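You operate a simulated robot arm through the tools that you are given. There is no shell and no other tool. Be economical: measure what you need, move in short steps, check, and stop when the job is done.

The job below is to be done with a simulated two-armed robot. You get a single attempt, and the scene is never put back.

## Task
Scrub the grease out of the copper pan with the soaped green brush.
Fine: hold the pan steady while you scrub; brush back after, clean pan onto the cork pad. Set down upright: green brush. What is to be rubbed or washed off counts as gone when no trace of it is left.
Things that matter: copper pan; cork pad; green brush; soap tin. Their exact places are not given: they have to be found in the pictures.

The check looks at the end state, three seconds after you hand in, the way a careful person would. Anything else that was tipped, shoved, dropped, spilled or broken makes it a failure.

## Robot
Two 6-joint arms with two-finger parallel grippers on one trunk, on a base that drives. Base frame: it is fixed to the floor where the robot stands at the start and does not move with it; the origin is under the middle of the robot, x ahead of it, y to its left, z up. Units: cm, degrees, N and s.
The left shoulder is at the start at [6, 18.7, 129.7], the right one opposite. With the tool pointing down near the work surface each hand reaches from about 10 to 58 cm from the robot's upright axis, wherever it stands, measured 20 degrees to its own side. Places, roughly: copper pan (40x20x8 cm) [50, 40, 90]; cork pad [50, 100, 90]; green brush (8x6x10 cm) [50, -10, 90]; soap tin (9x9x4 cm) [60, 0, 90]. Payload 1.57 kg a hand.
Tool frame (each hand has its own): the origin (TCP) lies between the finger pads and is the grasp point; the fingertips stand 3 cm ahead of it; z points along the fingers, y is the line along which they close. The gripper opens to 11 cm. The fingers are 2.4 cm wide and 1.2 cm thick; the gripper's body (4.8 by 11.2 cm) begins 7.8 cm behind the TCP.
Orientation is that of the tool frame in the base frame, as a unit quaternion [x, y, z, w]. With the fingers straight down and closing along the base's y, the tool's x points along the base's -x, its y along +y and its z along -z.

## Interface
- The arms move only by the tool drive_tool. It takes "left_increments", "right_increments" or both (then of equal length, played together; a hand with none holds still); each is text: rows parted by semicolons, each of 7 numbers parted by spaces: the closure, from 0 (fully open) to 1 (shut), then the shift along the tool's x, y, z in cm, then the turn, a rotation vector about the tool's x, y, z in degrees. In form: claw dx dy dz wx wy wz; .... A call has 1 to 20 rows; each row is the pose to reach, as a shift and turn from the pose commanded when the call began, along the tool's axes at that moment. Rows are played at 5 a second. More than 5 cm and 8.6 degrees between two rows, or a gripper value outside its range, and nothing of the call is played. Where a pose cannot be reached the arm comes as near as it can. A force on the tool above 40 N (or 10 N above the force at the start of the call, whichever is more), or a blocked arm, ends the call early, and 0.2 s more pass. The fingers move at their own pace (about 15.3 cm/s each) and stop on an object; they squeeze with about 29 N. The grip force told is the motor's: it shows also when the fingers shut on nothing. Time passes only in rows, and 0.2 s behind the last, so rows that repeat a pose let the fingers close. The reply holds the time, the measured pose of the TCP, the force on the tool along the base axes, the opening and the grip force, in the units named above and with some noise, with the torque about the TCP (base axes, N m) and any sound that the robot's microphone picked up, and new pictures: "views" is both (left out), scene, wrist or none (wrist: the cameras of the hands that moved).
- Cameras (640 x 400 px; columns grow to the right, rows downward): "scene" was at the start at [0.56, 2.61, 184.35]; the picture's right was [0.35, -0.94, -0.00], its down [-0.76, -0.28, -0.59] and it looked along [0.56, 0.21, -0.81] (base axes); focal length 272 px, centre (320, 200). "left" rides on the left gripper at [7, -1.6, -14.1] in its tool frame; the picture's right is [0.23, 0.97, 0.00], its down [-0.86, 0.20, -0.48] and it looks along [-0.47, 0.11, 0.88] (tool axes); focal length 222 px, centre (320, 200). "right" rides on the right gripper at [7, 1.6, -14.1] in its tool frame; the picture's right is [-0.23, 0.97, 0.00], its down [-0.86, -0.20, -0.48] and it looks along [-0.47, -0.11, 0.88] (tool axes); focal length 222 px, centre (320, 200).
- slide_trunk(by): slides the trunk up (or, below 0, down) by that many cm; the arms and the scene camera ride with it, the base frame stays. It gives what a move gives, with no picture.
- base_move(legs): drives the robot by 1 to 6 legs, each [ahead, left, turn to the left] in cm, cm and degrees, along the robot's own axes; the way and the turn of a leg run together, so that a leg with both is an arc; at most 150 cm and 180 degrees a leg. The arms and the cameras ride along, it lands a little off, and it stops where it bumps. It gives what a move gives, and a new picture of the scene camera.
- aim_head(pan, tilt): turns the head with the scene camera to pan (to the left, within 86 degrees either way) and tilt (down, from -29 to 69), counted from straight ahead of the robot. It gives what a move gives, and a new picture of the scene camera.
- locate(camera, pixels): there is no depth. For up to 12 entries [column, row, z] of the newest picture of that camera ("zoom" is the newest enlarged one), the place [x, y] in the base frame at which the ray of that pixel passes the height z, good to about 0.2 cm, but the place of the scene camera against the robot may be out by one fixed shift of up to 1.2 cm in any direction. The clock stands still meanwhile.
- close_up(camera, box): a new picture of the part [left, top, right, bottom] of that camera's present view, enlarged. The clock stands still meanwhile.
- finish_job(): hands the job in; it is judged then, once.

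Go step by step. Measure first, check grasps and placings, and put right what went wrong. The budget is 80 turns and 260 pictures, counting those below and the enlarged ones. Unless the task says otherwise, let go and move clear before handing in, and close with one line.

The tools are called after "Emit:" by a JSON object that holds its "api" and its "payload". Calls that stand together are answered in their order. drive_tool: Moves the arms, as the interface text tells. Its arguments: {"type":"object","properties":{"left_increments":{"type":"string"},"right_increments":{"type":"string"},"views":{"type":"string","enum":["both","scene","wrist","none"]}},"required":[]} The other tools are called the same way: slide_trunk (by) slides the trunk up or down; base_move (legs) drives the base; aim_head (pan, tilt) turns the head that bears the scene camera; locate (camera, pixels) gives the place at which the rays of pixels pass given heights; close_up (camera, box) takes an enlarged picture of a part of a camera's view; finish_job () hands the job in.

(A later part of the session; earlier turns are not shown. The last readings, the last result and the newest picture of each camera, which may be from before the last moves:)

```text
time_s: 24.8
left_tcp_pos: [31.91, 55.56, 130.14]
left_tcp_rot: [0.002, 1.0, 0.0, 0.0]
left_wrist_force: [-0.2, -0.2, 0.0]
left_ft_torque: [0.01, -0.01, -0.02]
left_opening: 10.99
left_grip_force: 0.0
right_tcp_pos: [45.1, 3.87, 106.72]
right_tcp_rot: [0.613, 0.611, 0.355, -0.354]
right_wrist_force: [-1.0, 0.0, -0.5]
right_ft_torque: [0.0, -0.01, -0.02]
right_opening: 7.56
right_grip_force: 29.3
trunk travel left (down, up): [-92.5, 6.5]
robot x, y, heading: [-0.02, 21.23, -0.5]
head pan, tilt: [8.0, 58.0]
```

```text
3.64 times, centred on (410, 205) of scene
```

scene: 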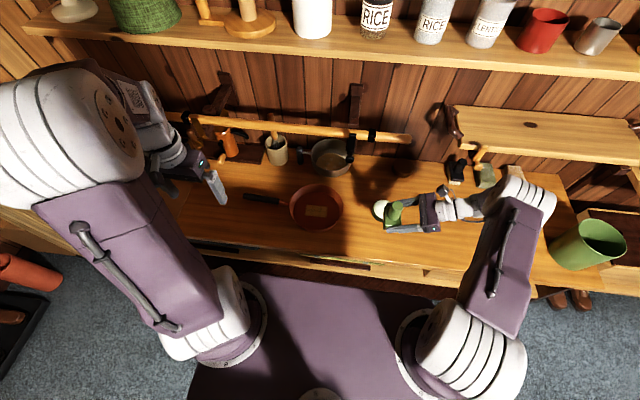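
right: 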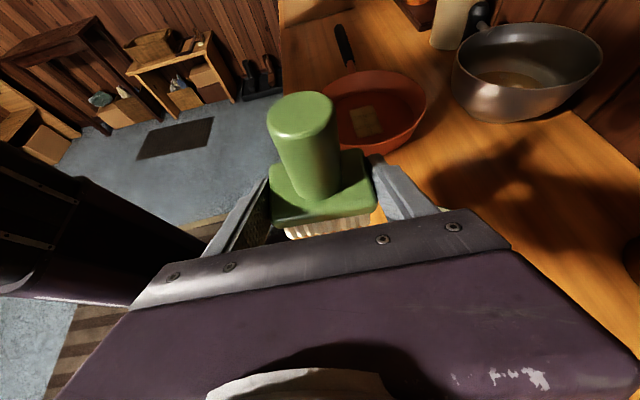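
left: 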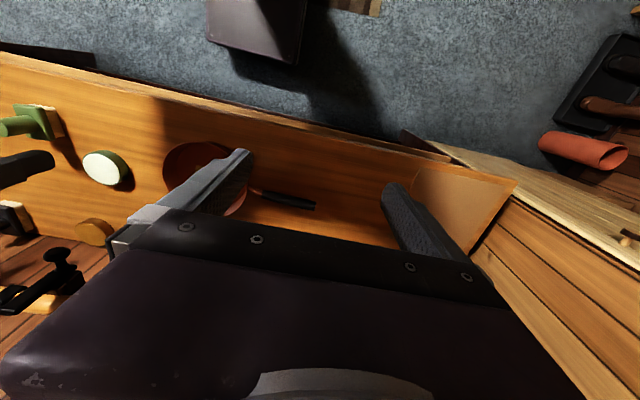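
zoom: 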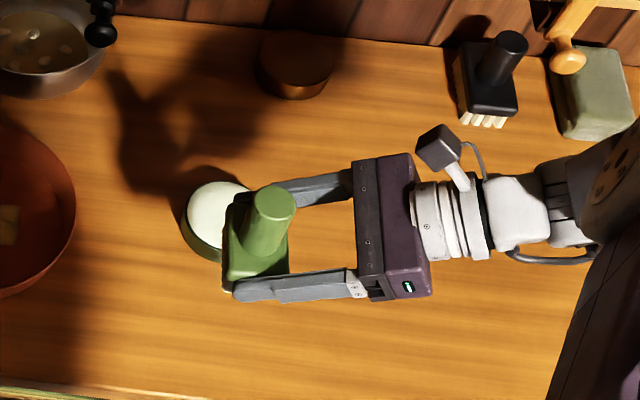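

Brush is upright in the hand. I lower it toward the free counter right-front of the tin.

Emit:
{"api": "drive_tool", "payload": {"right_increments": "1 -3.3 0 0.8 0 0 0;1 -6.6 0 1.5 0 0 0;1 -9.9 0 2.3 0 0 0;1 -12.1 0 2.8 0 0 0;1 -13.3 0 3 0 0 0;1 -13.3 0 3 0 0 0", "views": "both"}}

Emit:
{"api": "close_up", "payload": {"camera": "scene", "box": [330, 150, 490, 260]}}

```text
time_s: 26.1
left_tcp_pos: [31.88, 55.64, 129.94]
left_tcp_rot: [0.003, 1.0, -0.001, 0.0]
left_wrist_force: [0.0, 0.4, -0.1]
left_ft_torque: [0.0, 0.02, 0.01]
left_opening: 10.99
left_grip_force: 0.1
right_tcp_pos: [43.49, 0.67, 95.78]
right_tcp_rot: [0.614, 0.611, 0.354, -0.353]
right_wrist_force: [-0.8, -0.8, -1.5]
right_ft_torque: [-0.01, 0.0, -0.02]
right_opening: 7.58
right_grip_force: 28.5
right hand out of reach, approached as far as the arm can: row 3, 4, 5, 6
trunk travel left (down, up): [-92.5, 6.5]
robot x, y, heading: [-0.06, 21.68, -0.4]
head pan, tilt: [8.0, 58.0]
```

scene: 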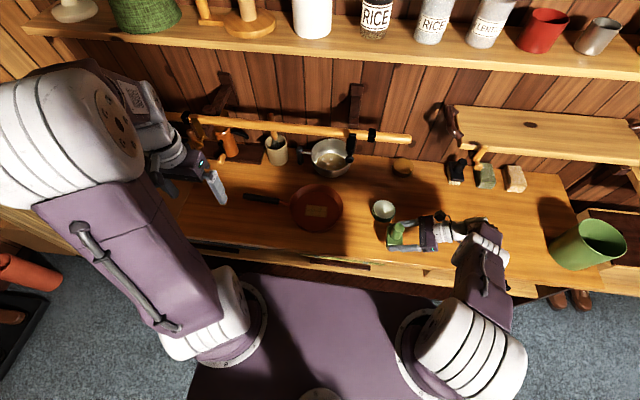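
right: 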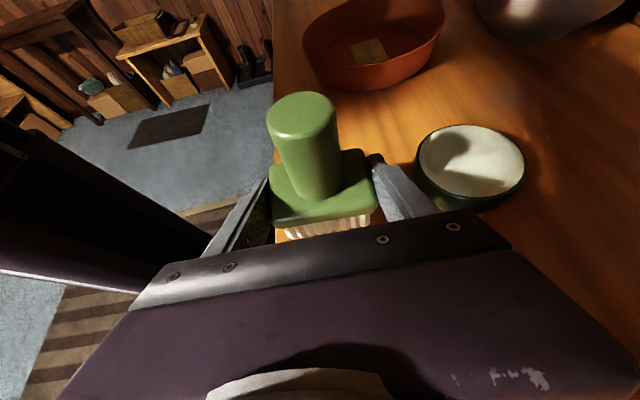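

```text
3.64 times, centred on (410, 205) of scene
```

zoom: 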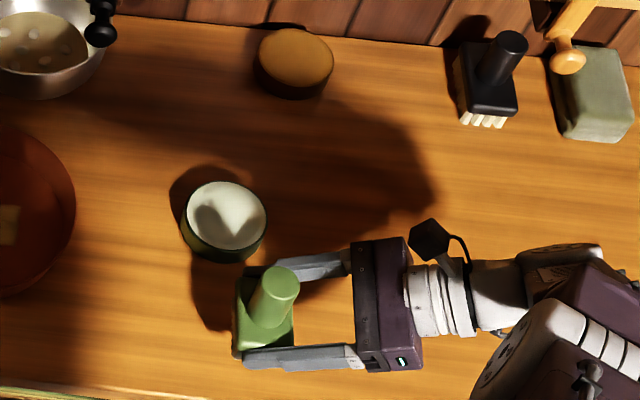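

The arm is at its reach limit at z 95.8; lowering the trunk brings it down instead.

Emit:
{"api": "slide_trunk", "payload": {"by": -3}}

Emit:
{"api": "close_up", "payload": {"camera": "scene", "box": [330, 150, 490, 260]}}

Emit:
{"api": "close_up", "payload": {"camera": "right", "box": [180, 70, 540, 295]}}

```text
time_s: 26.9
left_tcp_pos: [31.74, 55.59, 126.93]
left_tcp_rot: [0.003, 1.0, 0.0, 0.0]
left_wrist_force: [-0.7, 0.0, -0.5]
left_ft_torque: [-0.03, 0.0, -0.01]
left_opening: 11.02
left_grip_force: 0.0
right_tcp_pos: [43.56, 0.71, 92.82]
right_tcp_rot: [0.614, 0.611, 0.354, -0.353]
right_wrist_force: [-0.1, 0.0, -1.1]
right_ft_torque: [-0.04, -0.05, -0.01]
right_opening: 7.61
right_grip_force: 29.3
trunk travel left (down, up): [-89.5, 9.5]
robot x, y, heading: [-0.09, 20.78, -0.5]
head pan, tilt: [8.0, 58.0]
```

```text
3.64 times, centred on (410, 205) of scene
```

zoom: 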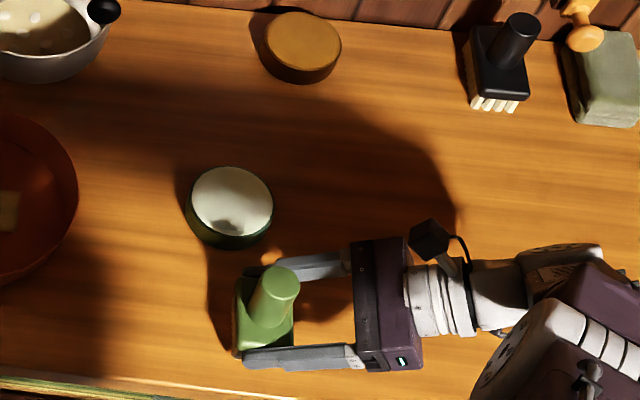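

```text
1.78 times, centred on (360, 182) of right
```

zoom: 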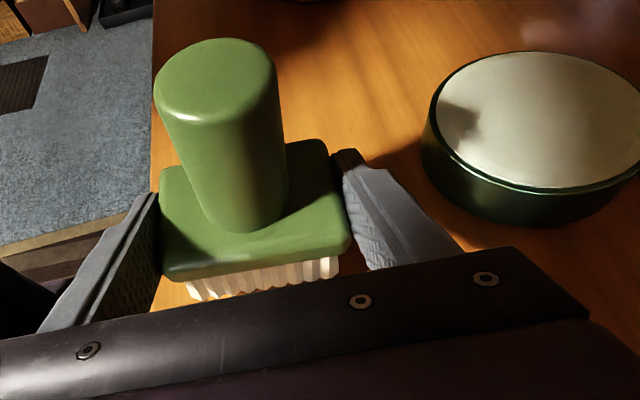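

No contact yet; lower another 0.8 cm.

Emit:
{"api": "slide_trunk", "payload": {"by": -0.8}}

Emit:
{"api": "close_up", "payload": {"camera": "scene", "box": [370, 200, 450, 260]}}

```text
time_s: 27.5
left_tcp_pos: [31.88, 55.54, 126.25]
left_tcp_rot: [0.002, 1.0, 0.001, 0.0]
left_wrist_force: [-0.8, 0.6, -0.3]
left_ft_torque: [0.0, 0.0, 0.0]
left_opening: 10.99
left_grip_force: 0.0
right_tcp_pos: [43.51, 0.73, 91.97]
right_tcp_rot: [0.614, 0.611, 0.354, -0.353]
right_wrist_force: [-0.1, -0.1, -1.5]
right_ft_torque: [-0.06, 0.04, 0.0]
right_opening: 7.62
right_grip_force: 28.8
trunk travel left (down, up): [-88.7, 10.3]
robot x, y, heading: [0.13, 21.21, -0.4]
head pan, tilt: [8.0, 58.0]
```

```text
6.67 times, centred on (410, 230) of scene
```

zoom: 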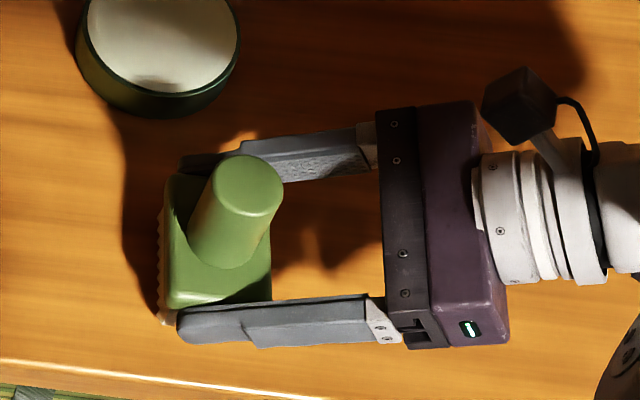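

Emit:
{"api": "slide_trunk", "payload": {"by": -0.6}}

Emit:
{"api": "close_up", "payload": {"camera": "right", "box": [220, 80, 420, 240]}}

```text
time_s: 28.0
left_tcp_pos: [31.81, 55.53, 125.59]
left_tcp_rot: [0.002, 1.0, 0.0, 0.0]
left_wrist_force: [0.3, 0.4, -0.3]
left_ft_torque: [-0.01, 0.02, 0.04]
left_opening: 10.98
left_grip_force: 0.1
right_tcp_pos: [43.51, 0.78, 91.52]
right_tcp_rot: [0.614, 0.611, 0.355, -0.352]
right_wrist_force: [-3.6, -0.3, 8.2]
right_ft_torque: [0.03, -0.28, -0.04]
right_opening: 7.58
right_grip_force: 28.6
trunk travel left (down, up): [-88.1, 10.9]
robot x, y, heading: [0.18, 20.98, -0.4]
head pan, tilt: [8.0, 58.0]
```

```text
2.50 times, centred on (320, 160) of right
```

zoom: 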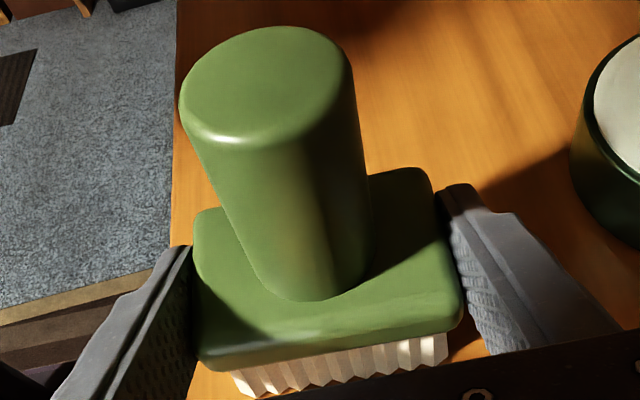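

Bristles are on the counter (9 N). I open partly to release, keeping the fingers clear of the tin.

Emit:
{"api": "drive_tool", "payload": {"right_increments": "0.6 0 0 0 0 0 0;0.2 0 0 0 0 0 0;0.15 0 0 0 0 0 0;0.15 0 0 0 0 0 0;0.15 0 0 0 0 0 0", "views": "wrist"}}

Emit:
{"api": "close_up", "payload": {"camera": "scene", "box": [370, 200, 450, 260]}}

```text
time_s: 29.2
left_tcp_pos: [31.8, 55.53, 125.61]
left_tcp_rot: [0.002, 1.0, 0.001, 0.0]
left_wrist_force: [0.3, 1.2, -0.3]
left_ft_torque: [0.02, 0.0, 0.01]
left_opening: 11.01
left_grip_force: 0.1
right_tcp_pos: [43.46, 0.79, 91.57]
right_tcp_rot: [0.614, 0.61, 0.355, -0.352]
right_wrist_force: [0.4, 0.1, 0.4]
right_ft_torque: [-0.01, 0.01, 0.02]
right_opening: 9.34
right_grip_force: 0.2
trunk travel left (down, up): [-88.1, 10.9]
robot x, y, heading: [0.14, 21.0, -0.3]
head pan, tilt: [8.0, 58.0]
```

right: 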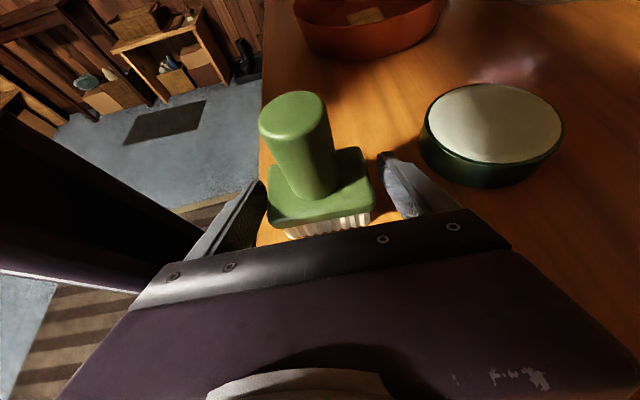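

```text
6.67 times, centred on (410, 230) of scene
```

zoom: 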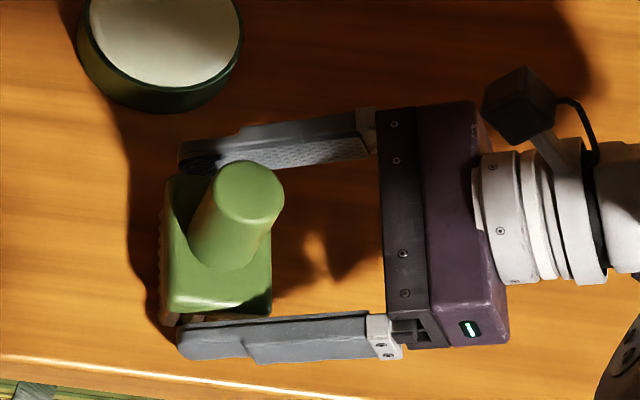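

Brush stands free and upright. I lift straight up past the knob and turn the hand back to vertical.

Emit:
{"api": "drive_tool", "payload": {"right_increments": "0.1 3 0 -1.75 0 0 0;0 6.1 0 -3.5 0 0 0;0 9.1 0 -5.25 0 0 0;0 12.1 0 -7 0 0 0;0 12.1 0 -7 0 -8 0;0 12.1 0 -7 0 -16 0;0 12.1 0 -7 0 -24 0;0 12.1 0 -7 0 -32 0;0 12.1 0 -7 0 -40 0;0 12.1 0 -7 0 -48 0;0 12.1 0 -7 0 -55 0;0 12.1 0 -7 0 -60 0;0 12.1 0 -7 0 -60 0", "views": "both"}}

Emit:
{"api": "close_up", "payload": {"camera": "right", "box": [240, 90, 440, 215]}}

```text
time_s: 32.0
left_tcp_pos: [31.96, 55.53, 125.58]
left_tcp_rot: [0.002, 1.0, 0.0, 0.0]
left_wrist_force: [-0.2, -0.2, 0.3]
left_ft_torque: [-0.02, -0.02, -0.02]
left_opening: 10.98
left_grip_force: 0.0
right_tcp_pos: [43.41, 0.79, 105.31]
right_tcp_rot: [0.709, 0.705, 0.001, 0.0]
right_wrist_force: [-1.5, 0.0, -0.2]
right_ft_torque: [0.01, -0.01, -0.02]
right_opening: 11.01
right_grip_force: 0.1
trunk travel left (down, up): [-88.1, 10.9]
robot x, y, heading: [0.25, 21.07, -0.2]
head pan, tilt: [8.0, 58.0]
```

scene: 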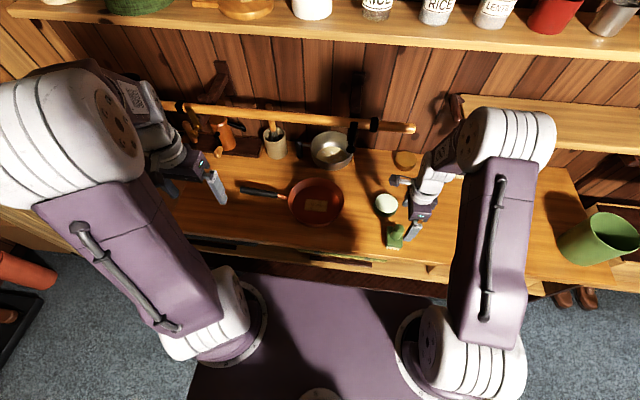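
right: 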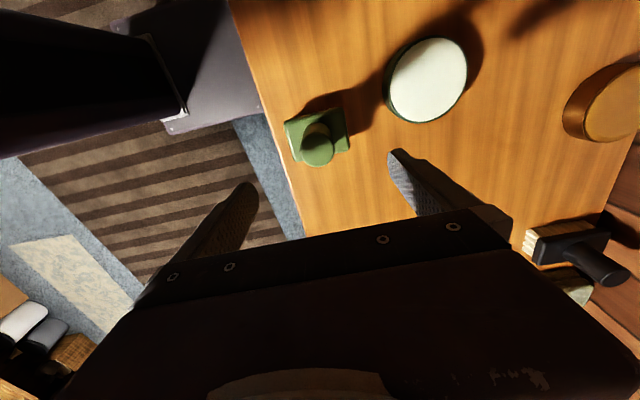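

```text
3.20 times, centred on (340, 152) of right
```

zoom: 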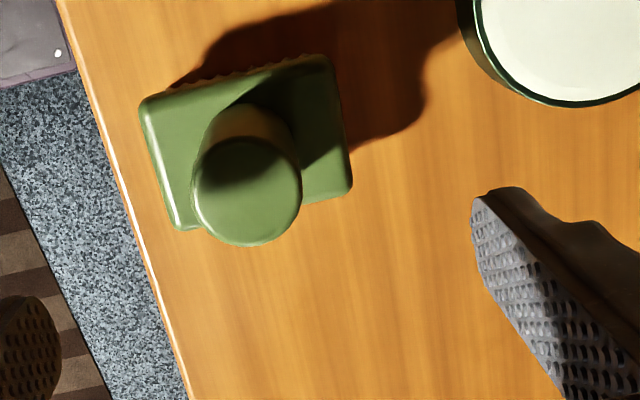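

Emit:
{"api": "locate", "payload": {"camera": "right", "pixels": [[283.8, 122.8, 91.5], [343, 108.8, 91.5], [349.4, 147.8, 91.5], [294.7, 161.9, 91.5], [317.2, 149.4, 94], [317.2, 149.4, 96], [317.2, 149.4, 98], [300.5, 149.4, 96], [334, 149.4, 96], [427, 79, 91.5]]}}

```text
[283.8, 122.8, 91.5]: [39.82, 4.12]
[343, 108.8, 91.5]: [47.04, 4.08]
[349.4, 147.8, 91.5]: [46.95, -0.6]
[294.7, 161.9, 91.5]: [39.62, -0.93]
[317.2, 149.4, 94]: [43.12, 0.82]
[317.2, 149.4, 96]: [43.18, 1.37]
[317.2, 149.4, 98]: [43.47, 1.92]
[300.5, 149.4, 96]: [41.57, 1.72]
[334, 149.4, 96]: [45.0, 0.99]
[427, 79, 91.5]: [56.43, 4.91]
```

Knob axis is about (43.3,1.4) with top z≈96.3, block top ≈91. I lower to TCP z≈94.9 so the tips are just above the block.

Emit:
{"api": "drive_tool", "payload": {"right_increments": "0 0.6 -0.1 3 0 0 0;0 0.6 -0.1 6.5 0 0 0;0 0.6 -0.1 9 0 0 0;0 0.6 -0.1 10.4 0 0 0;0 0.6 -0.1 10.4 0 0 0", "views": "wrist"}}

Emit:
{"api": "close_up", "payload": {"camera": "right", "box": [180, 90, 460, 265]}}

```text
time_s: 33.2
left_tcp_pos: [31.8, 55.54, 125.55]
left_tcp_rot: [0.003, 1.0, 0.0, 0.0]
left_wrist_force: [0.2, -1.0, -0.5]
left_ft_torque: [-0.02, 0.02, -0.01]
left_opening: 10.99
left_grip_force: 0.0
right_tcp_pos: [43.26, 1.34, 95.0]
right_tcp_rot: [0.709, 0.706, 0.0, 0.0]
right_wrist_force: [-0.7, -0.9, -0.3]
right_ft_torque: [0.01, -0.01, 0.03]
right_opening: 11.02
right_grip_force: 0.0
trunk travel left (down, up): [-88.1, 10.9]
robot x, y, heading: [-0.01, 20.83, -0.4]
head pan, tilt: [8.0, 58.0]
```

right: 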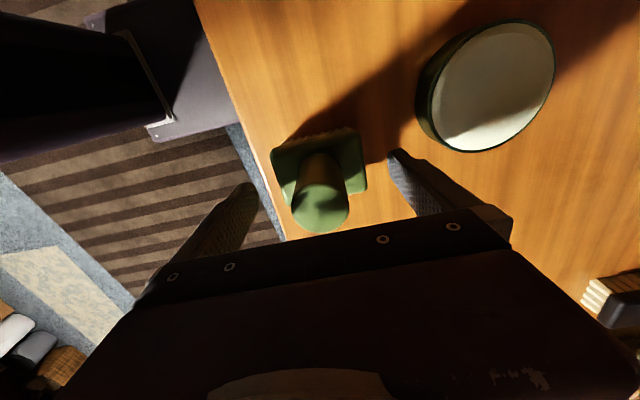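

```text
2.29 times, centred on (320, 178) of right
```

zoom: 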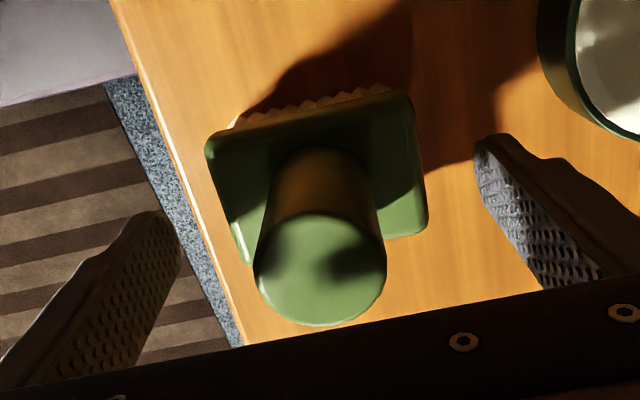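

Knob top projects to (320,208), right on the finger axis. I close and lift gently.

Emit:
{"api": "drive_tool", "payload": {"right_increments": "0.5 0 0 0 0 0 0;1 0 0 0 0 0 0;1 0 0 0 0 0 0;1 0 0 0 0 0 0;1 0 0 -0.5 0 0 0;1 0 0 -1.5 0 0 0;1 0 0 -3 0 0 0;1 0 0 -5 0 0 0;1 0 0 -7 0 0 0;1 0 0 -8.5 0 0 0;1 0 0 -8.5 0 0 0", "views": "both"}}

Emit:
{"api": "close_up", "payload": {"camera": "right", "box": [180, 50, 600, 290]}}

```text
time_s: 35.6
left_tcp_pos: [31.82, 55.51, 125.53]
left_tcp_rot: [0.003, 1.0, 0.0, 0.0]
left_wrist_force: [-0.1, -1.0, -0.2]
left_ft_torque: [-0.04, 0.0, 0.01]
left_opening: 10.98
left_grip_force: 0.1
right_tcp_pos: [43.39, 1.43, 103.47]
right_tcp_rot: [0.709, 0.706, 0.0, -0.001]
right_wrist_force: [-0.7, 0.6, -2.0]
right_ft_torque: [0.02, 0.06, 0.02]
right_opening: 3.5
right_grip_force: 29.1
trunk travel left (down, up): [-88.1, 10.9]
robot x, y, heading: [0.29, 21.8, -0.2]
head pan, tilt: [8.0, 58.0]
```

scene: 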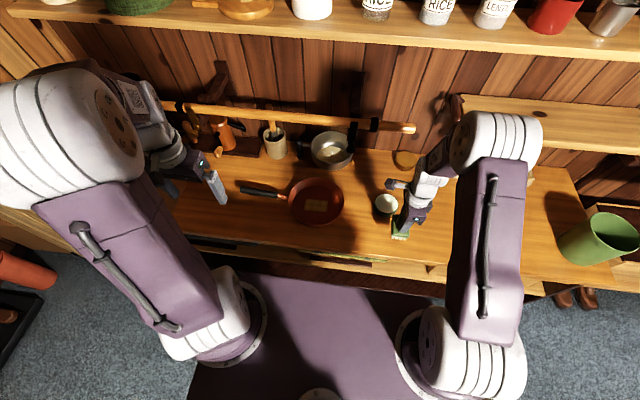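
right: 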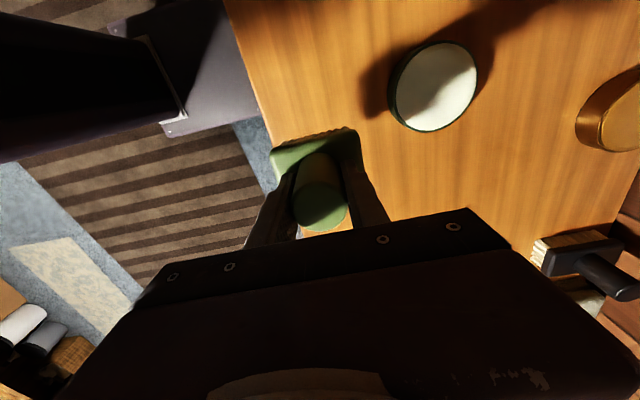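

```text
1.52 times, centred on (390, 170) of right
```

zoom: 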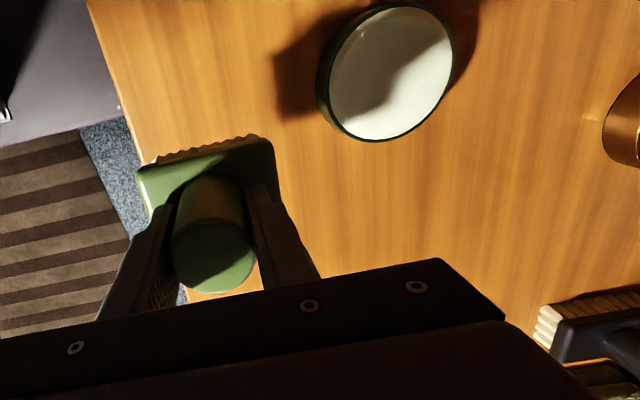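

Brush is held firmly (3.5 cm, offset 7.0 cm above its bristle ends). Both the tin and the pan handle are at the reach limit, so I drive 6 cm ahead.

Emit:
{"api": "base_move", "payload": {"legs": [[6, 2, 0]]}}

Emit:
{"api": "drive_tool", "payload": {"right_increments": "1 0 0 0 0 0 0", "left_increments": "0 0 0 0 0 0 0", "views": "wrist"}}

```text
time_s: 36.6
left_tcp_pos: [36.86, 57.17, 126.0]
left_tcp_rot: [0.002, 1.0, 0.001, 0.003]
left_wrist_force: [-0.9, 0.2, -0.5]
left_ft_torque: [0.04, -0.09, 0.0]
left_opening: 11.02
left_grip_force: 0.1
right_tcp_pos: [48.6, 2.97, 103.84]
right_tcp_rot: [0.709, 0.705, 0.003, 0.002]
right_wrist_force: [-0.9, 0.0, -1.0]
right_ft_torque: [0.02, -0.04, 0.0]
right_opening: 3.51
right_grip_force: 28.9
trunk travel left (down, up): [-88.1, 10.9]
robot x, y, heading: [6.28, 22.85, -0.1]
head pan, tilt: [8.0, 58.0]
```

scene: 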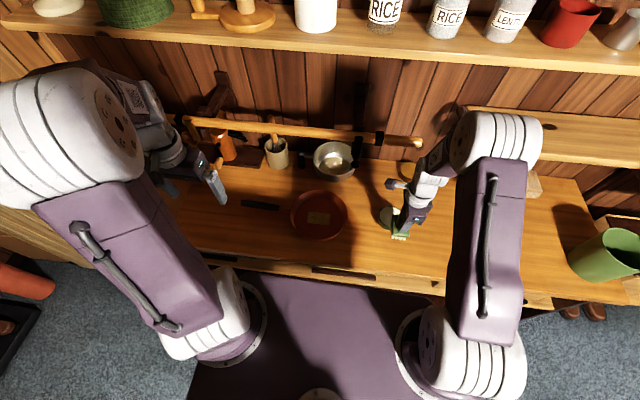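

```text
time_s: 37.0
left_tcp_pos: [37.91, 57.53, 125.57]
left_tcp_rot: [0.001, 1.0, 0.0, -0.001]
left_wrist_force: [0.0, -0.5, -0.3]
left_ft_torque: [0.0, 0.01, 0.02]
left_opening: 10.99
left_grip_force: 0.1
right_tcp_pos: [49.55, 3.28, 103.45]
right_tcp_rot: [0.709, 0.706, -0.001, 0.0]
right_wrist_force: [-0.6, 0.3, -1.9]
right_ft_torque: [-0.02, -0.03, 0.02]
right_opening: 3.49
right_grip_force: 29.4
trunk travel left (down, up): [-88.1, 10.9]
robot x, y, heading: [6.13, 22.98, -0.2]
head pan, tilt: [8.0, 58.0]
```

right: 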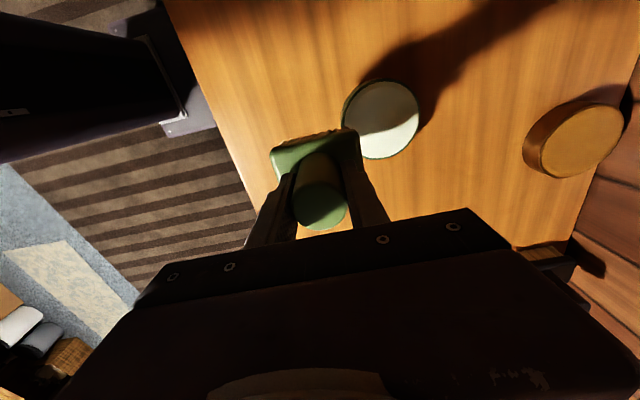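
left: 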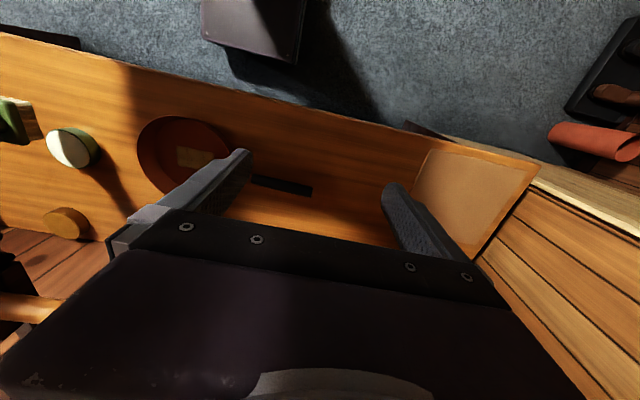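

Moved to x≈6. Measuring tin centre (387,119 right), handle (250,180)-(312,190 left), pan and cork pad (left) at the corrected heights.

Emit:
{"api": "close_up", "payload": {"camera": "left", "box": [120, 90, 560, 270]}}

Emit:
{"api": "locate", "payload": {"camera": "right", "pixels": [[387, 119, 92], [357, 119, 92], [418, 119, 92], [385, 81, 92], [388, 157, 92]]}}

Emit:
{"api": "locate", "payload": {"camera": "left", "pixels": [[312, 190, 94], [252, 180, 94], [203, 156, 89], [424, 150, 88], [538, 165, 88], [480, 257, 88], [412, 208, 88]]}}

```text
1.45 times, centred on (340, 180) of left
```

zoom: 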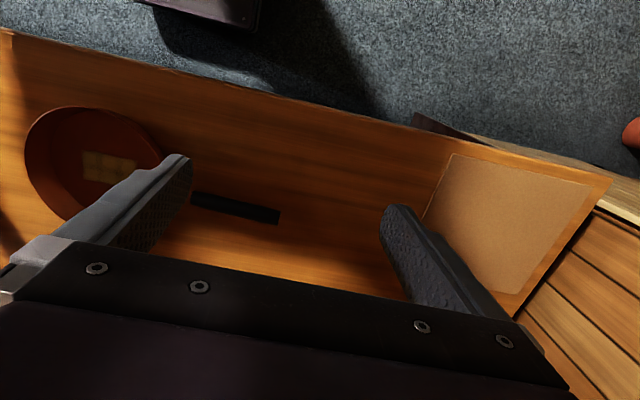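

```text
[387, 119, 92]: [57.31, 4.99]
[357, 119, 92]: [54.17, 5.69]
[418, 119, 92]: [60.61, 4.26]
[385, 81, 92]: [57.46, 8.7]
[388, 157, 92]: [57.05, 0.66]
```

```text
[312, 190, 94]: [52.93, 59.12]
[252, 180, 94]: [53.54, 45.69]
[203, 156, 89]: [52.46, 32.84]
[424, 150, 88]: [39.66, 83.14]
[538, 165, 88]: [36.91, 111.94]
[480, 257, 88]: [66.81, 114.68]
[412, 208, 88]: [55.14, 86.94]
```

Tin centre is about (57,4.9). I move the brush over it, staying about 1 cm above the soap.

Emit:
{"api": "drive_tool", "payload": {"right_increments": "1 0.4 1.9 0 0 0 0;1 0.8 3.8 0 0 0 0;1 1.2 5.7 0 0 0 0;1 1.6 7.4 0 0 0 0;1 1.6 7.4 1.5 0 0 0;1 1.6 7.4 3 0 0 0;1 1.6 7.4 3 0 0 0", "views": "both"}}

Emit:
{"api": "close_up", "payload": {"camera": "scene", "box": [350, 160, 450, 250]}}

Emit:
{"api": "close_up", "payload": {"camera": "right", "box": [220, 80, 420, 240]}}

```text
time_s: 38.6
left_tcp_pos: [37.89, 57.45, 125.67]
left_tcp_rot: [0.002, 1.0, 0.0, -0.001]
left_wrist_force: [0.1, 0.6, 1.2]
left_ft_torque: [0.01, 0.03, 0.01]
left_opening: 10.98
left_grip_force: 0.2
right_tcp_pos: [56.76, 4.9, 100.47]
right_tcp_rot: [0.709, 0.706, 0.0, 0.0]
right_wrist_force: [0.3, 0.1, -1.6]
right_ft_torque: [-0.04, -0.03, -0.01]
right_opening: 3.51
right_grip_force: 29.0
trunk travel left (down, up): [-88.1, 10.9]
robot x, y, heading: [6.07, 22.92, -0.4]
head pan, tilt: [8.0, 58.0]
```

scene: 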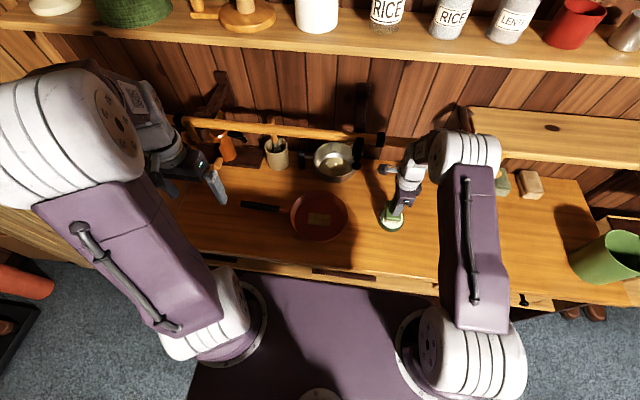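
right: 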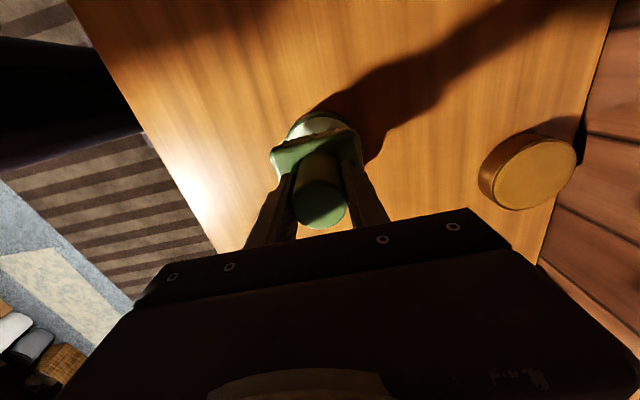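

```text
4.44 times, centred on (400, 205) of scene
```

zoom: 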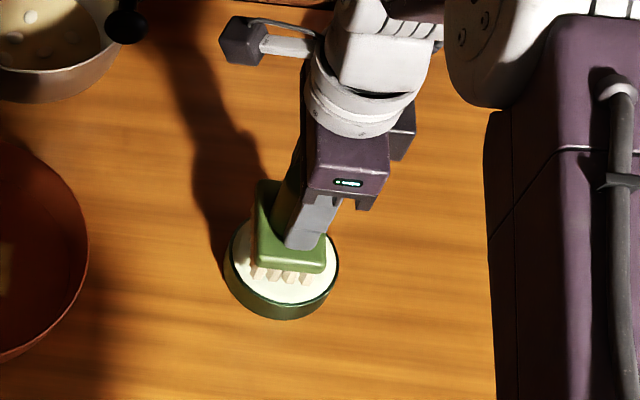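

```text
2.50 times, centred on (320, 160) of right
```

zoom: 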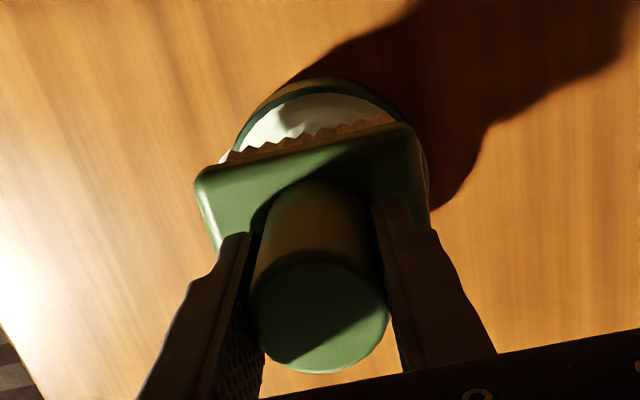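

Brush is centred over the soap. I lower in small steps.

Emit:
{"api": "drive_tool", "payload": {"right_increments": "1 0 0 0.4 0 0 0;1 0 0 0.8 0 0 0;1 0 0 1.2 0 0 0;1 0 0 1.2 0 0 0", "views": "none"}}

Emit:
{"api": "close_up", "payload": {"camera": "scene", "box": [370, 190, 430, 244]}}

```text
time_s: 39.6
left_tcp_pos: [37.72, 57.39, 125.57]
left_tcp_rot: [0.002, 1.0, 0.0, 0.0]
left_wrist_force: [-0.1, 0.3, 0.2]
left_ft_torque: [0.0, 0.02, -0.01]
left_opening: 10.99
left_grip_force: 0.0
right_tcp_pos: [56.79, 4.85, 99.21]
right_tcp_rot: [0.709, 0.705, 0.0, 0.0]
right_wrist_force: [0.3, -0.2, -1.2]
right_ft_torque: [-0.01, 0.0, 0.0]
right_opening: 3.49
right_grip_force: 29.0
trunk travel left (down, up): [-88.1, 10.9]
robot x, y, heading: [5.77, 23.1, -0.3]
head pan, tilt: [8.0, 58.0]
```

```text
7.41 times, centred on (400, 217) of scene
```

zoom: 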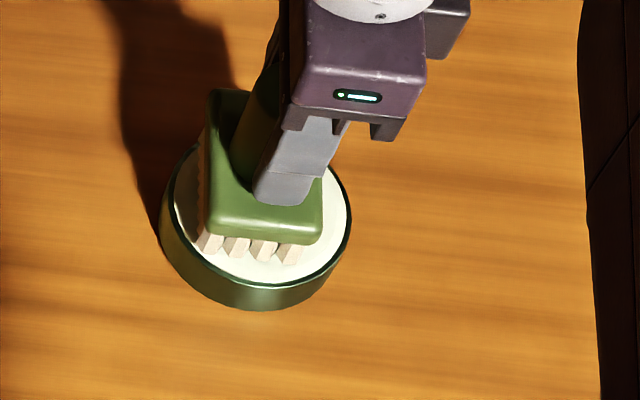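

Still no contact; another 0.9 cm in small steps.

Emit:
{"api": "drive_tool", "payload": {"right_increments": "1 0 0 0.3 0 0 0;1 0 0 0.6 0 0 0;1 0 0 0.6 0 0 0", "views": "none"}}

Emit:
{"api": "drive_tool", "payload": {"right_increments": "1 0 0 0.2 0 0 0;1 0 0 0.4 0 0 0;1 0 0 0.4 0 0 0", "views": "none"}}

Emit:
{"api": "close_up", "payload": {"camera": "scene", "box": [370, 190, 430, 244]}}

```text
time_s: 40.4
left_tcp_pos: [37.8, 57.47, 125.59]
left_tcp_rot: [0.001, 1.0, 0.0, 0.0]
left_wrist_force: [-0.4, 0.7, 0.0]
left_ft_torque: [0.02, 0.02, 0.0]
left_opening: 11.01
left_grip_force: 0.0
right_tcp_pos: [56.82, 4.89, 98.84]
right_tcp_rot: [0.709, 0.705, 0.0, 0.0]
right_wrist_force: [0.2, 0.5, -0.9]
right_ft_torque: [-0.02, 0.02, -0.04]
right_opening: 3.5
right_grip_force: 28.9
trunk travel left (down, up): [-88.1, 10.9]
robot x, y, heading: [5.9, 22.9, -0.2]
head pan, tilt: [8.0, 58.0]
```

```text
time_s: 41.2
left_tcp_pos: [37.54, 57.58, 125.65]
left_tcp_rot: [0.003, 1.0, 0.0, 0.0]
left_wrist_force: [-1.0, 0.2, -0.2]
left_ft_torque: [-0.01, -0.01, -0.01]
left_opening: 10.98
left_grip_force: 0.2
right_tcp_pos: [56.77, 4.87, 98.67]
right_tcp_rot: [0.709, 0.706, 0.001, 0.002]
right_wrist_force: [3.5, -3.3, 27.7]
right_ft_torque: [-0.03, 0.72, 0.09]
right_opening: 3.5
right_grip_force: 29.0
trunk travel left (down, up): [-88.1, 10.9]
robot x, y, heading: [5.84, 22.44, -0.2]
head pan, tilt: [8.0, 58.0]
```

```text
7.41 times, centred on (400, 217) of scene
```

zoom: 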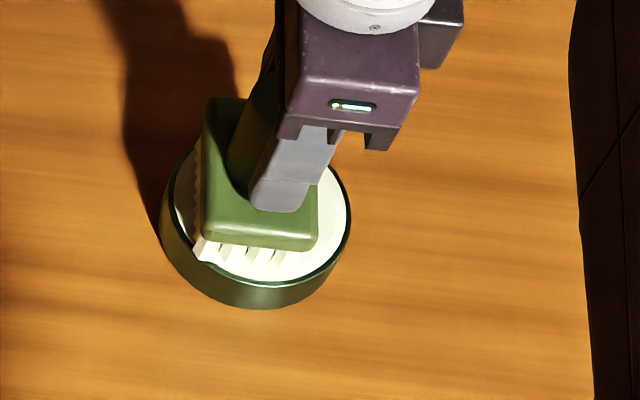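

Soap contact reached (28 N). I lift the brush, and check that the bristles took soap and that the tin stayed put.

Emit:
{"api": "drive_tool", "payload": {"right_increments": "1 0 0 -0.5 0 0 0;1 0 0 -3 0 0 0;1 0 0 -6 0 0 0;1 0 0 -9 0 0 0;1 3 0 -9 0 0 0;1 6 -1.5 -9 0 0 0;1 9 -3 -9 0 0 0;1 9 -3 -9 0 0 0", "views": "both"}}

Emit:
{"api": "close_up", "payload": {"camera": "scene", "box": [270, 130, 450, 260]}}

```text
time_s: 43.0
left_tcp_pos: [37.8, 57.48, 125.55]
left_tcp_rot: [0.002, 1.0, 0.0, 0.0]
left_wrist_force: [0.6, 1.1, -0.2]
left_ft_torque: [0.02, 0.01, -0.02]
left_opening: 11.0
left_grip_force: 0.0
right_tcp_pos: [53.94, 13.74, 107.32]
right_tcp_rot: [0.708, 0.706, 0.0, -0.001]
right_wrist_force: [-0.3, -0.4, -1.0]
right_ft_torque: [-0.03, -0.01, 0.02]
right_opening: 3.51
right_grip_force: 29.3
trunk travel left (down, up): [-88.1, 10.9]
robot x, y, heading: [6.3, 23.32, -0.0]
head pan, tilt: [8.0, 58.0]
```

scene: 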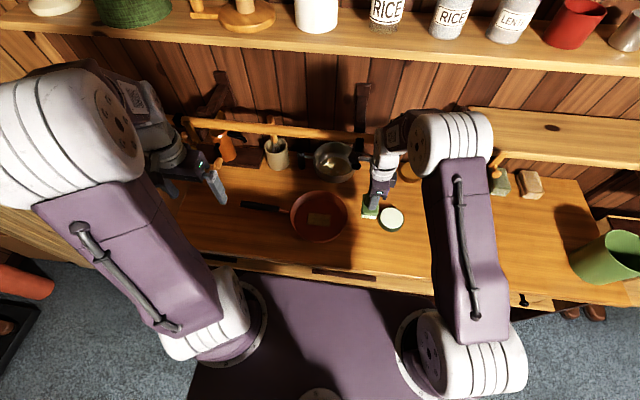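
right: 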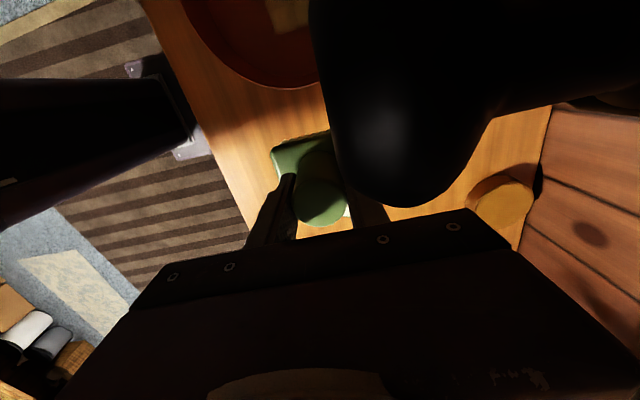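

```text
3.08 times, centred on (360, 195) of scene
```

zoom: 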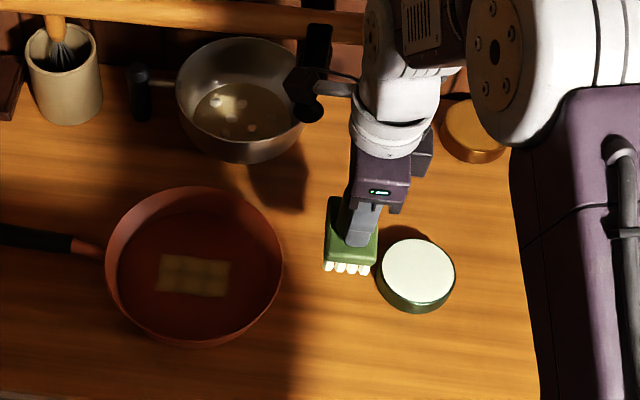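

Bristles are now white with soap and the tin is undisturbed, but a dark object (ladle/utensil hanging at the rail, right view (420,100)) is close to the hand camera. I pull the hand back toward the robot and look at it.

Emit:
{"api": "drive_tool", "payload": {"right_increments": "1 0 -3 0 0 0 0;1 0 -6 -1 0 0 0;1 0 -9 -2 0 0 0;1 0 -9 -2 0 0 0", "views": "both"}}

Emit:
{"api": "close_up", "payload": {"camera": "scene", "box": [240, 80, 440, 230]}}

```text
time_s: 44.0
left_tcp_pos: [37.81, 57.46, 125.6]
left_tcp_rot: [0.002, 1.0, -0.001, 0.0]
left_wrist_force: [-0.1, -0.3, 0.4]
left_ft_torque: [0.0, 0.03, -0.02]
left_opening: 11.02
left_grip_force: 0.0
right_tcp_pos: [44.65, 13.97, 109.31]
right_tcp_rot: [0.709, 0.705, 0.0, 0.0]
right_wrist_force: [0.2, 0.4, -1.9]
right_ft_torque: [-0.01, -0.01, 0.01]
right_opening: 3.51
right_grip_force: 28.6
trunk travel left (down, up): [-88.1, 10.9]
robot x, y, heading: [6.22, 23.2, -0.2]
head pan, tilt: [8.0, 58.0]
```

scene: 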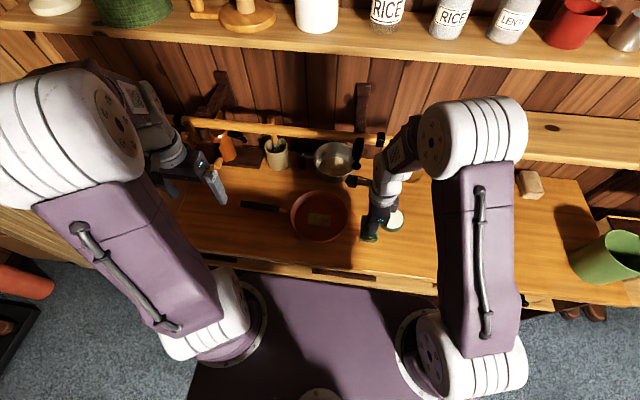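
right: 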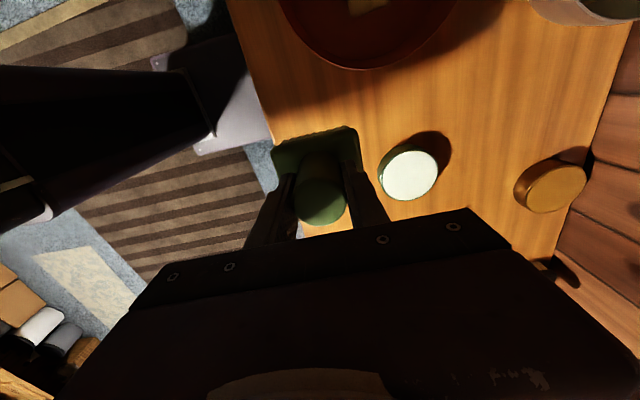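

```text
2.67 times, centred on (340, 155) of scene
```

zoom: 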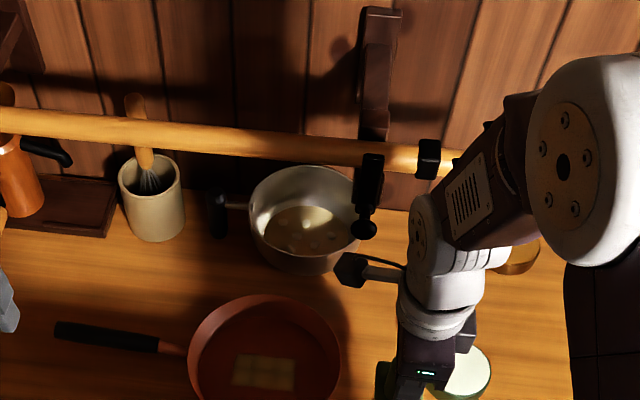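

Emit:
{"api": "locate", "payload": {"camera": "scene", "pixels": [[356, 166, 95], [356, 166, 100], [356, 166, 105], [356, 166, 110], [356, 166, 115], [356, 166, 120], [357.5, 138, 110], [357.5, 138, 120], [380.6, 139, 120], [320, 190, 88], [346, 218, 95], [291, 218, 95]]}}

```text
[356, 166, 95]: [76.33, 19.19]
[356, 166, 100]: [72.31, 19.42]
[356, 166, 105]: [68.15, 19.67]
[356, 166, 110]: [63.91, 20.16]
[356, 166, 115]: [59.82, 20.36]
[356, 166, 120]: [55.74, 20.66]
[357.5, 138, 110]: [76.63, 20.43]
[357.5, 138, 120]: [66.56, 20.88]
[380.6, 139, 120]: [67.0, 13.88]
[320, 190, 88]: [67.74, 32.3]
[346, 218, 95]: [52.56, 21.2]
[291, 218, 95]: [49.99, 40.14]
```

The hanging hook's ball end is at about (56,21,120) and the rail at about x 59, z 128, so hands must stay low and behind it. I now lower the left hand (still at x 38) and yaw it 90° so it can take the pan handle.

Emit:
{"api": "drive_tool", "payload": {"left_increments": "0 0 -0.6 3 0 0 8.2;0 0 -1.2 6 0 0 16.4;0 0 -1.8 9 0 0 24.6;0 0 -2.4 12 0 0 32.8;0 0 -3 15 0 0 41;0 0 -3.6 18 0 0 49.2;0 0 -4.2 19 0 0 57.4;0 0 -4.8 19 0 0 65.6;0 0 -5.4 19 0 0 73.8;0 0 -6 19 0 0 82;0 0 -6 19 0 0 90;0 0 -6 19 0 0 90", "views": "both"}}

```text
time_s: 46.6
left_tcp_pos: [37.72, 51.39, 106.65]
left_tcp_rot: [0.709, 0.705, 0.0, 0.0]
left_wrist_force: [-0.1, 0.2, 0.2]
left_ft_torque: [-0.01, -0.02, 0.02]
left_opening: 10.98
left_grip_force: 0.1
right_tcp_pos: [44.77, 13.99, 109.34]
right_tcp_rot: [0.709, 0.706, 0.0, -0.001]
right_wrist_force: [-0.5, -1.0, -1.3]
right_ft_torque: [-0.01, 0.0, -0.03]
right_opening: 3.53
right_grip_force: 29.2
trunk travel left (down, up): [-88.1, 10.9]
robot x, y, heading: [6.22, 23.0, -0.3]
head pan, tilt: [8.0, 58.0]
```

scene: 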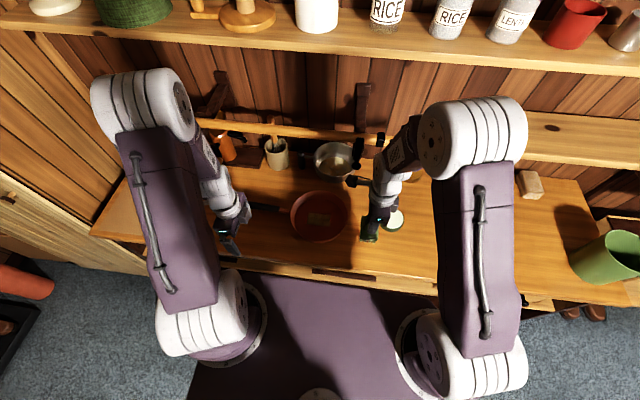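
left: 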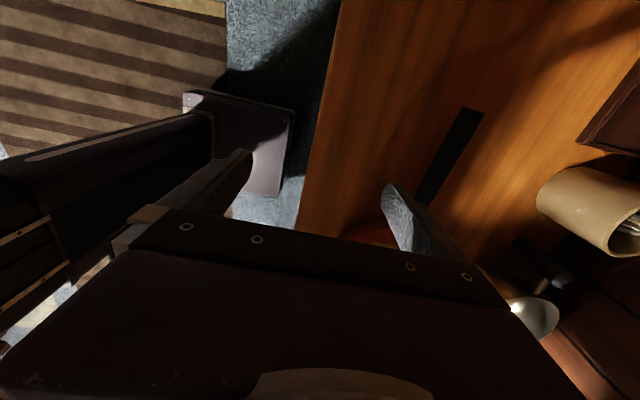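

The handle shows from (472,112) to (428,195) in the left view; I measure it and move forward above it.

Emit:
{"api": "locate", "payload": {"camera": "left", "pixels": [[472, 112, 94], [426, 190, 94], [472, 112, 93], [450, 150, 94], [442, 147, 94], [458, 153, 94]]}}

Emit:
{"api": "drive_tool", "payload": {"left_increments": "0 0 3.8 0 0 0 0;0 0 7.6 0 0 0 0;0 0 11.4 0 0 0 0;0 0 15.2 0 0 0 0;0 0 15.2 1.5 0 0 0;0 0 15.2 1.5 0 0 0", "views": "both"}}

Emit:
{"api": "close_up", "payload": {"camera": "left", "box": [180, 50, 460, 260]}}

```text
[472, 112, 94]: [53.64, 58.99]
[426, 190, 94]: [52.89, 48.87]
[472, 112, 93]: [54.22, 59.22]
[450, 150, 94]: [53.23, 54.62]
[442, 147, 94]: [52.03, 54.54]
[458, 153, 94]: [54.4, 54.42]
```

```text
time_s: 48.0
left_tcp_pos: [52.9, 51.24, 105.04]
left_tcp_rot: [0.708, 0.706, -0.001, 0.0]
left_wrist_force: [-0.4, -0.2, -0.4]
left_ft_torque: [0.04, -0.02, 0.0]
left_opening: 11.0
left_grip_force: 0.1
right_tcp_pos: [44.61, 13.87, 109.19]
right_tcp_rot: [0.709, 0.705, -0.001, 0.0]
right_wrist_force: [0.3, -0.5, -1.3]
right_ft_torque: [0.0, -0.05, -0.02]
right_opening: 3.51
right_grip_force: 28.1
trunk travel left (down, up): [-88.1, 10.9]
robot x, y, heading: [5.84, 22.68, 0.1]
head pan, tilt: [8.0, 58.0]
```

scene: 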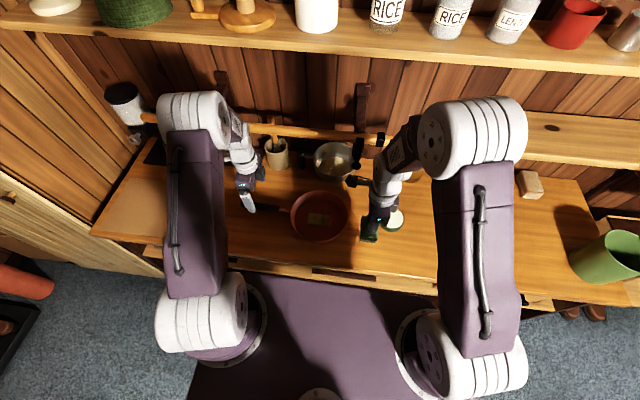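
left: 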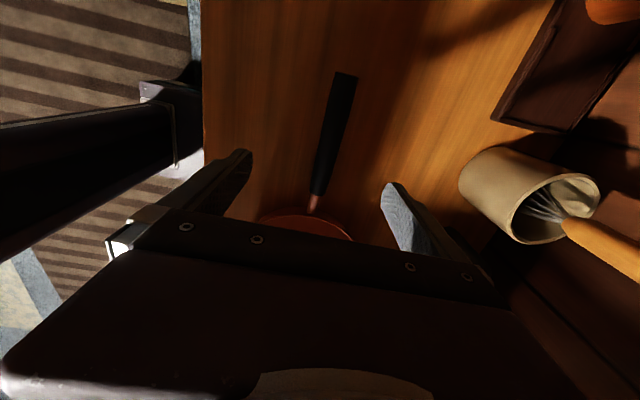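

```text
1.90 times, centred on (320, 155) of left
```

zoom: 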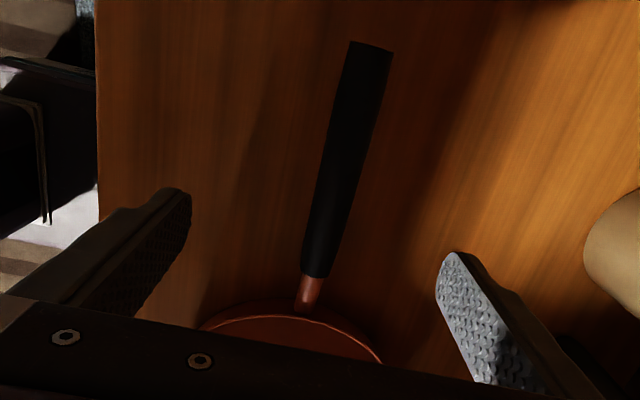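

Emit:
{"api": "locate", "payload": {"camera": "left", "pixels": [[330.5, 150, 94], [330.5, 150, 92], [345, 77, 94], [345, 77, 92], [317.4, 194.5, 94], [317.4, 194.5, 92], [321.6, 150, 93], [340, 150, 93]]}}

```text
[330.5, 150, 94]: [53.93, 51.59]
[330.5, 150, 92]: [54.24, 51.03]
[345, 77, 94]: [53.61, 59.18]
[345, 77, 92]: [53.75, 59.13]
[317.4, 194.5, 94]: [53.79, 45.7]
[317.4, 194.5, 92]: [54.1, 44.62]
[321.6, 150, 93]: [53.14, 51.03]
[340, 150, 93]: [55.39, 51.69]
```

Handle at y≈51 is centred x≈53.9, z≈93.5. I lower the left hand around it and close.

Emit:
{"api": "drive_tool", "payload": {"left_increments": "0 -0.3 0.5 3 0 0 0;0 -0.5 1 6.5 0 0 0;0 -0.5 1 9.5 0 0 0;0 -0.5 1 11.5 0 0 0;0 -0.5 1 11.5 0 0 0", "views": "wrist"}}

Emit:
{"api": "close_up", "payload": {"camera": "left", "box": [180, 50, 460, 260]}}

```text
time_s: 49.2
left_tcp_pos: [53.88, 50.73, 93.5]
left_tcp_rot: [0.708, 0.706, 0.0, 0.0]
left_wrist_force: [0.2, -0.7, -0.1]
left_ft_torque: [-0.02, 0.0, -0.01]
left_opening: 11.02
left_grip_force: 0.1
right_tcp_pos: [44.8, 13.81, 109.29]
right_tcp_rot: [0.709, 0.705, 0.0, 0.0]
right_wrist_force: [0.3, 0.6, -1.0]
right_ft_torque: [0.0, 0.0, 0.02]
right_opening: 3.49
right_grip_force: 28.7
trunk travel left (down, up): [-88.1, 10.9]
robot x, y, heading: [5.57, 22.78, -0.1]
head pan, tilt: [8.0, 58.0]
```

left: 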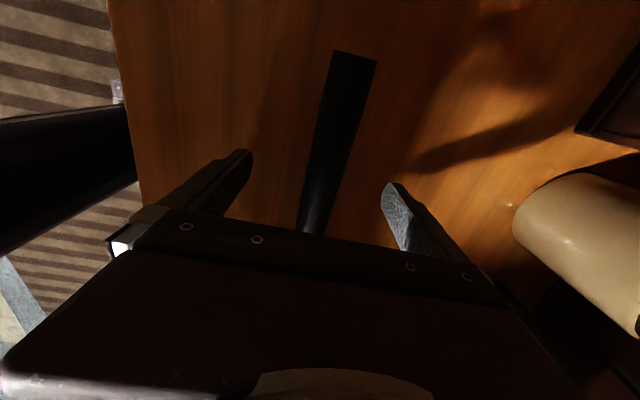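

```text
1.90 times, centred on (320, 155) of left
```

zoom: 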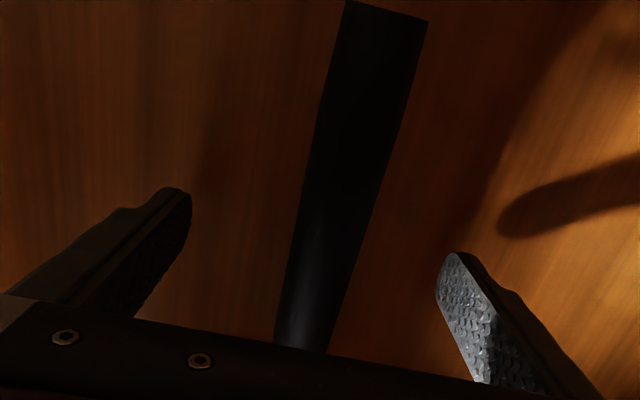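

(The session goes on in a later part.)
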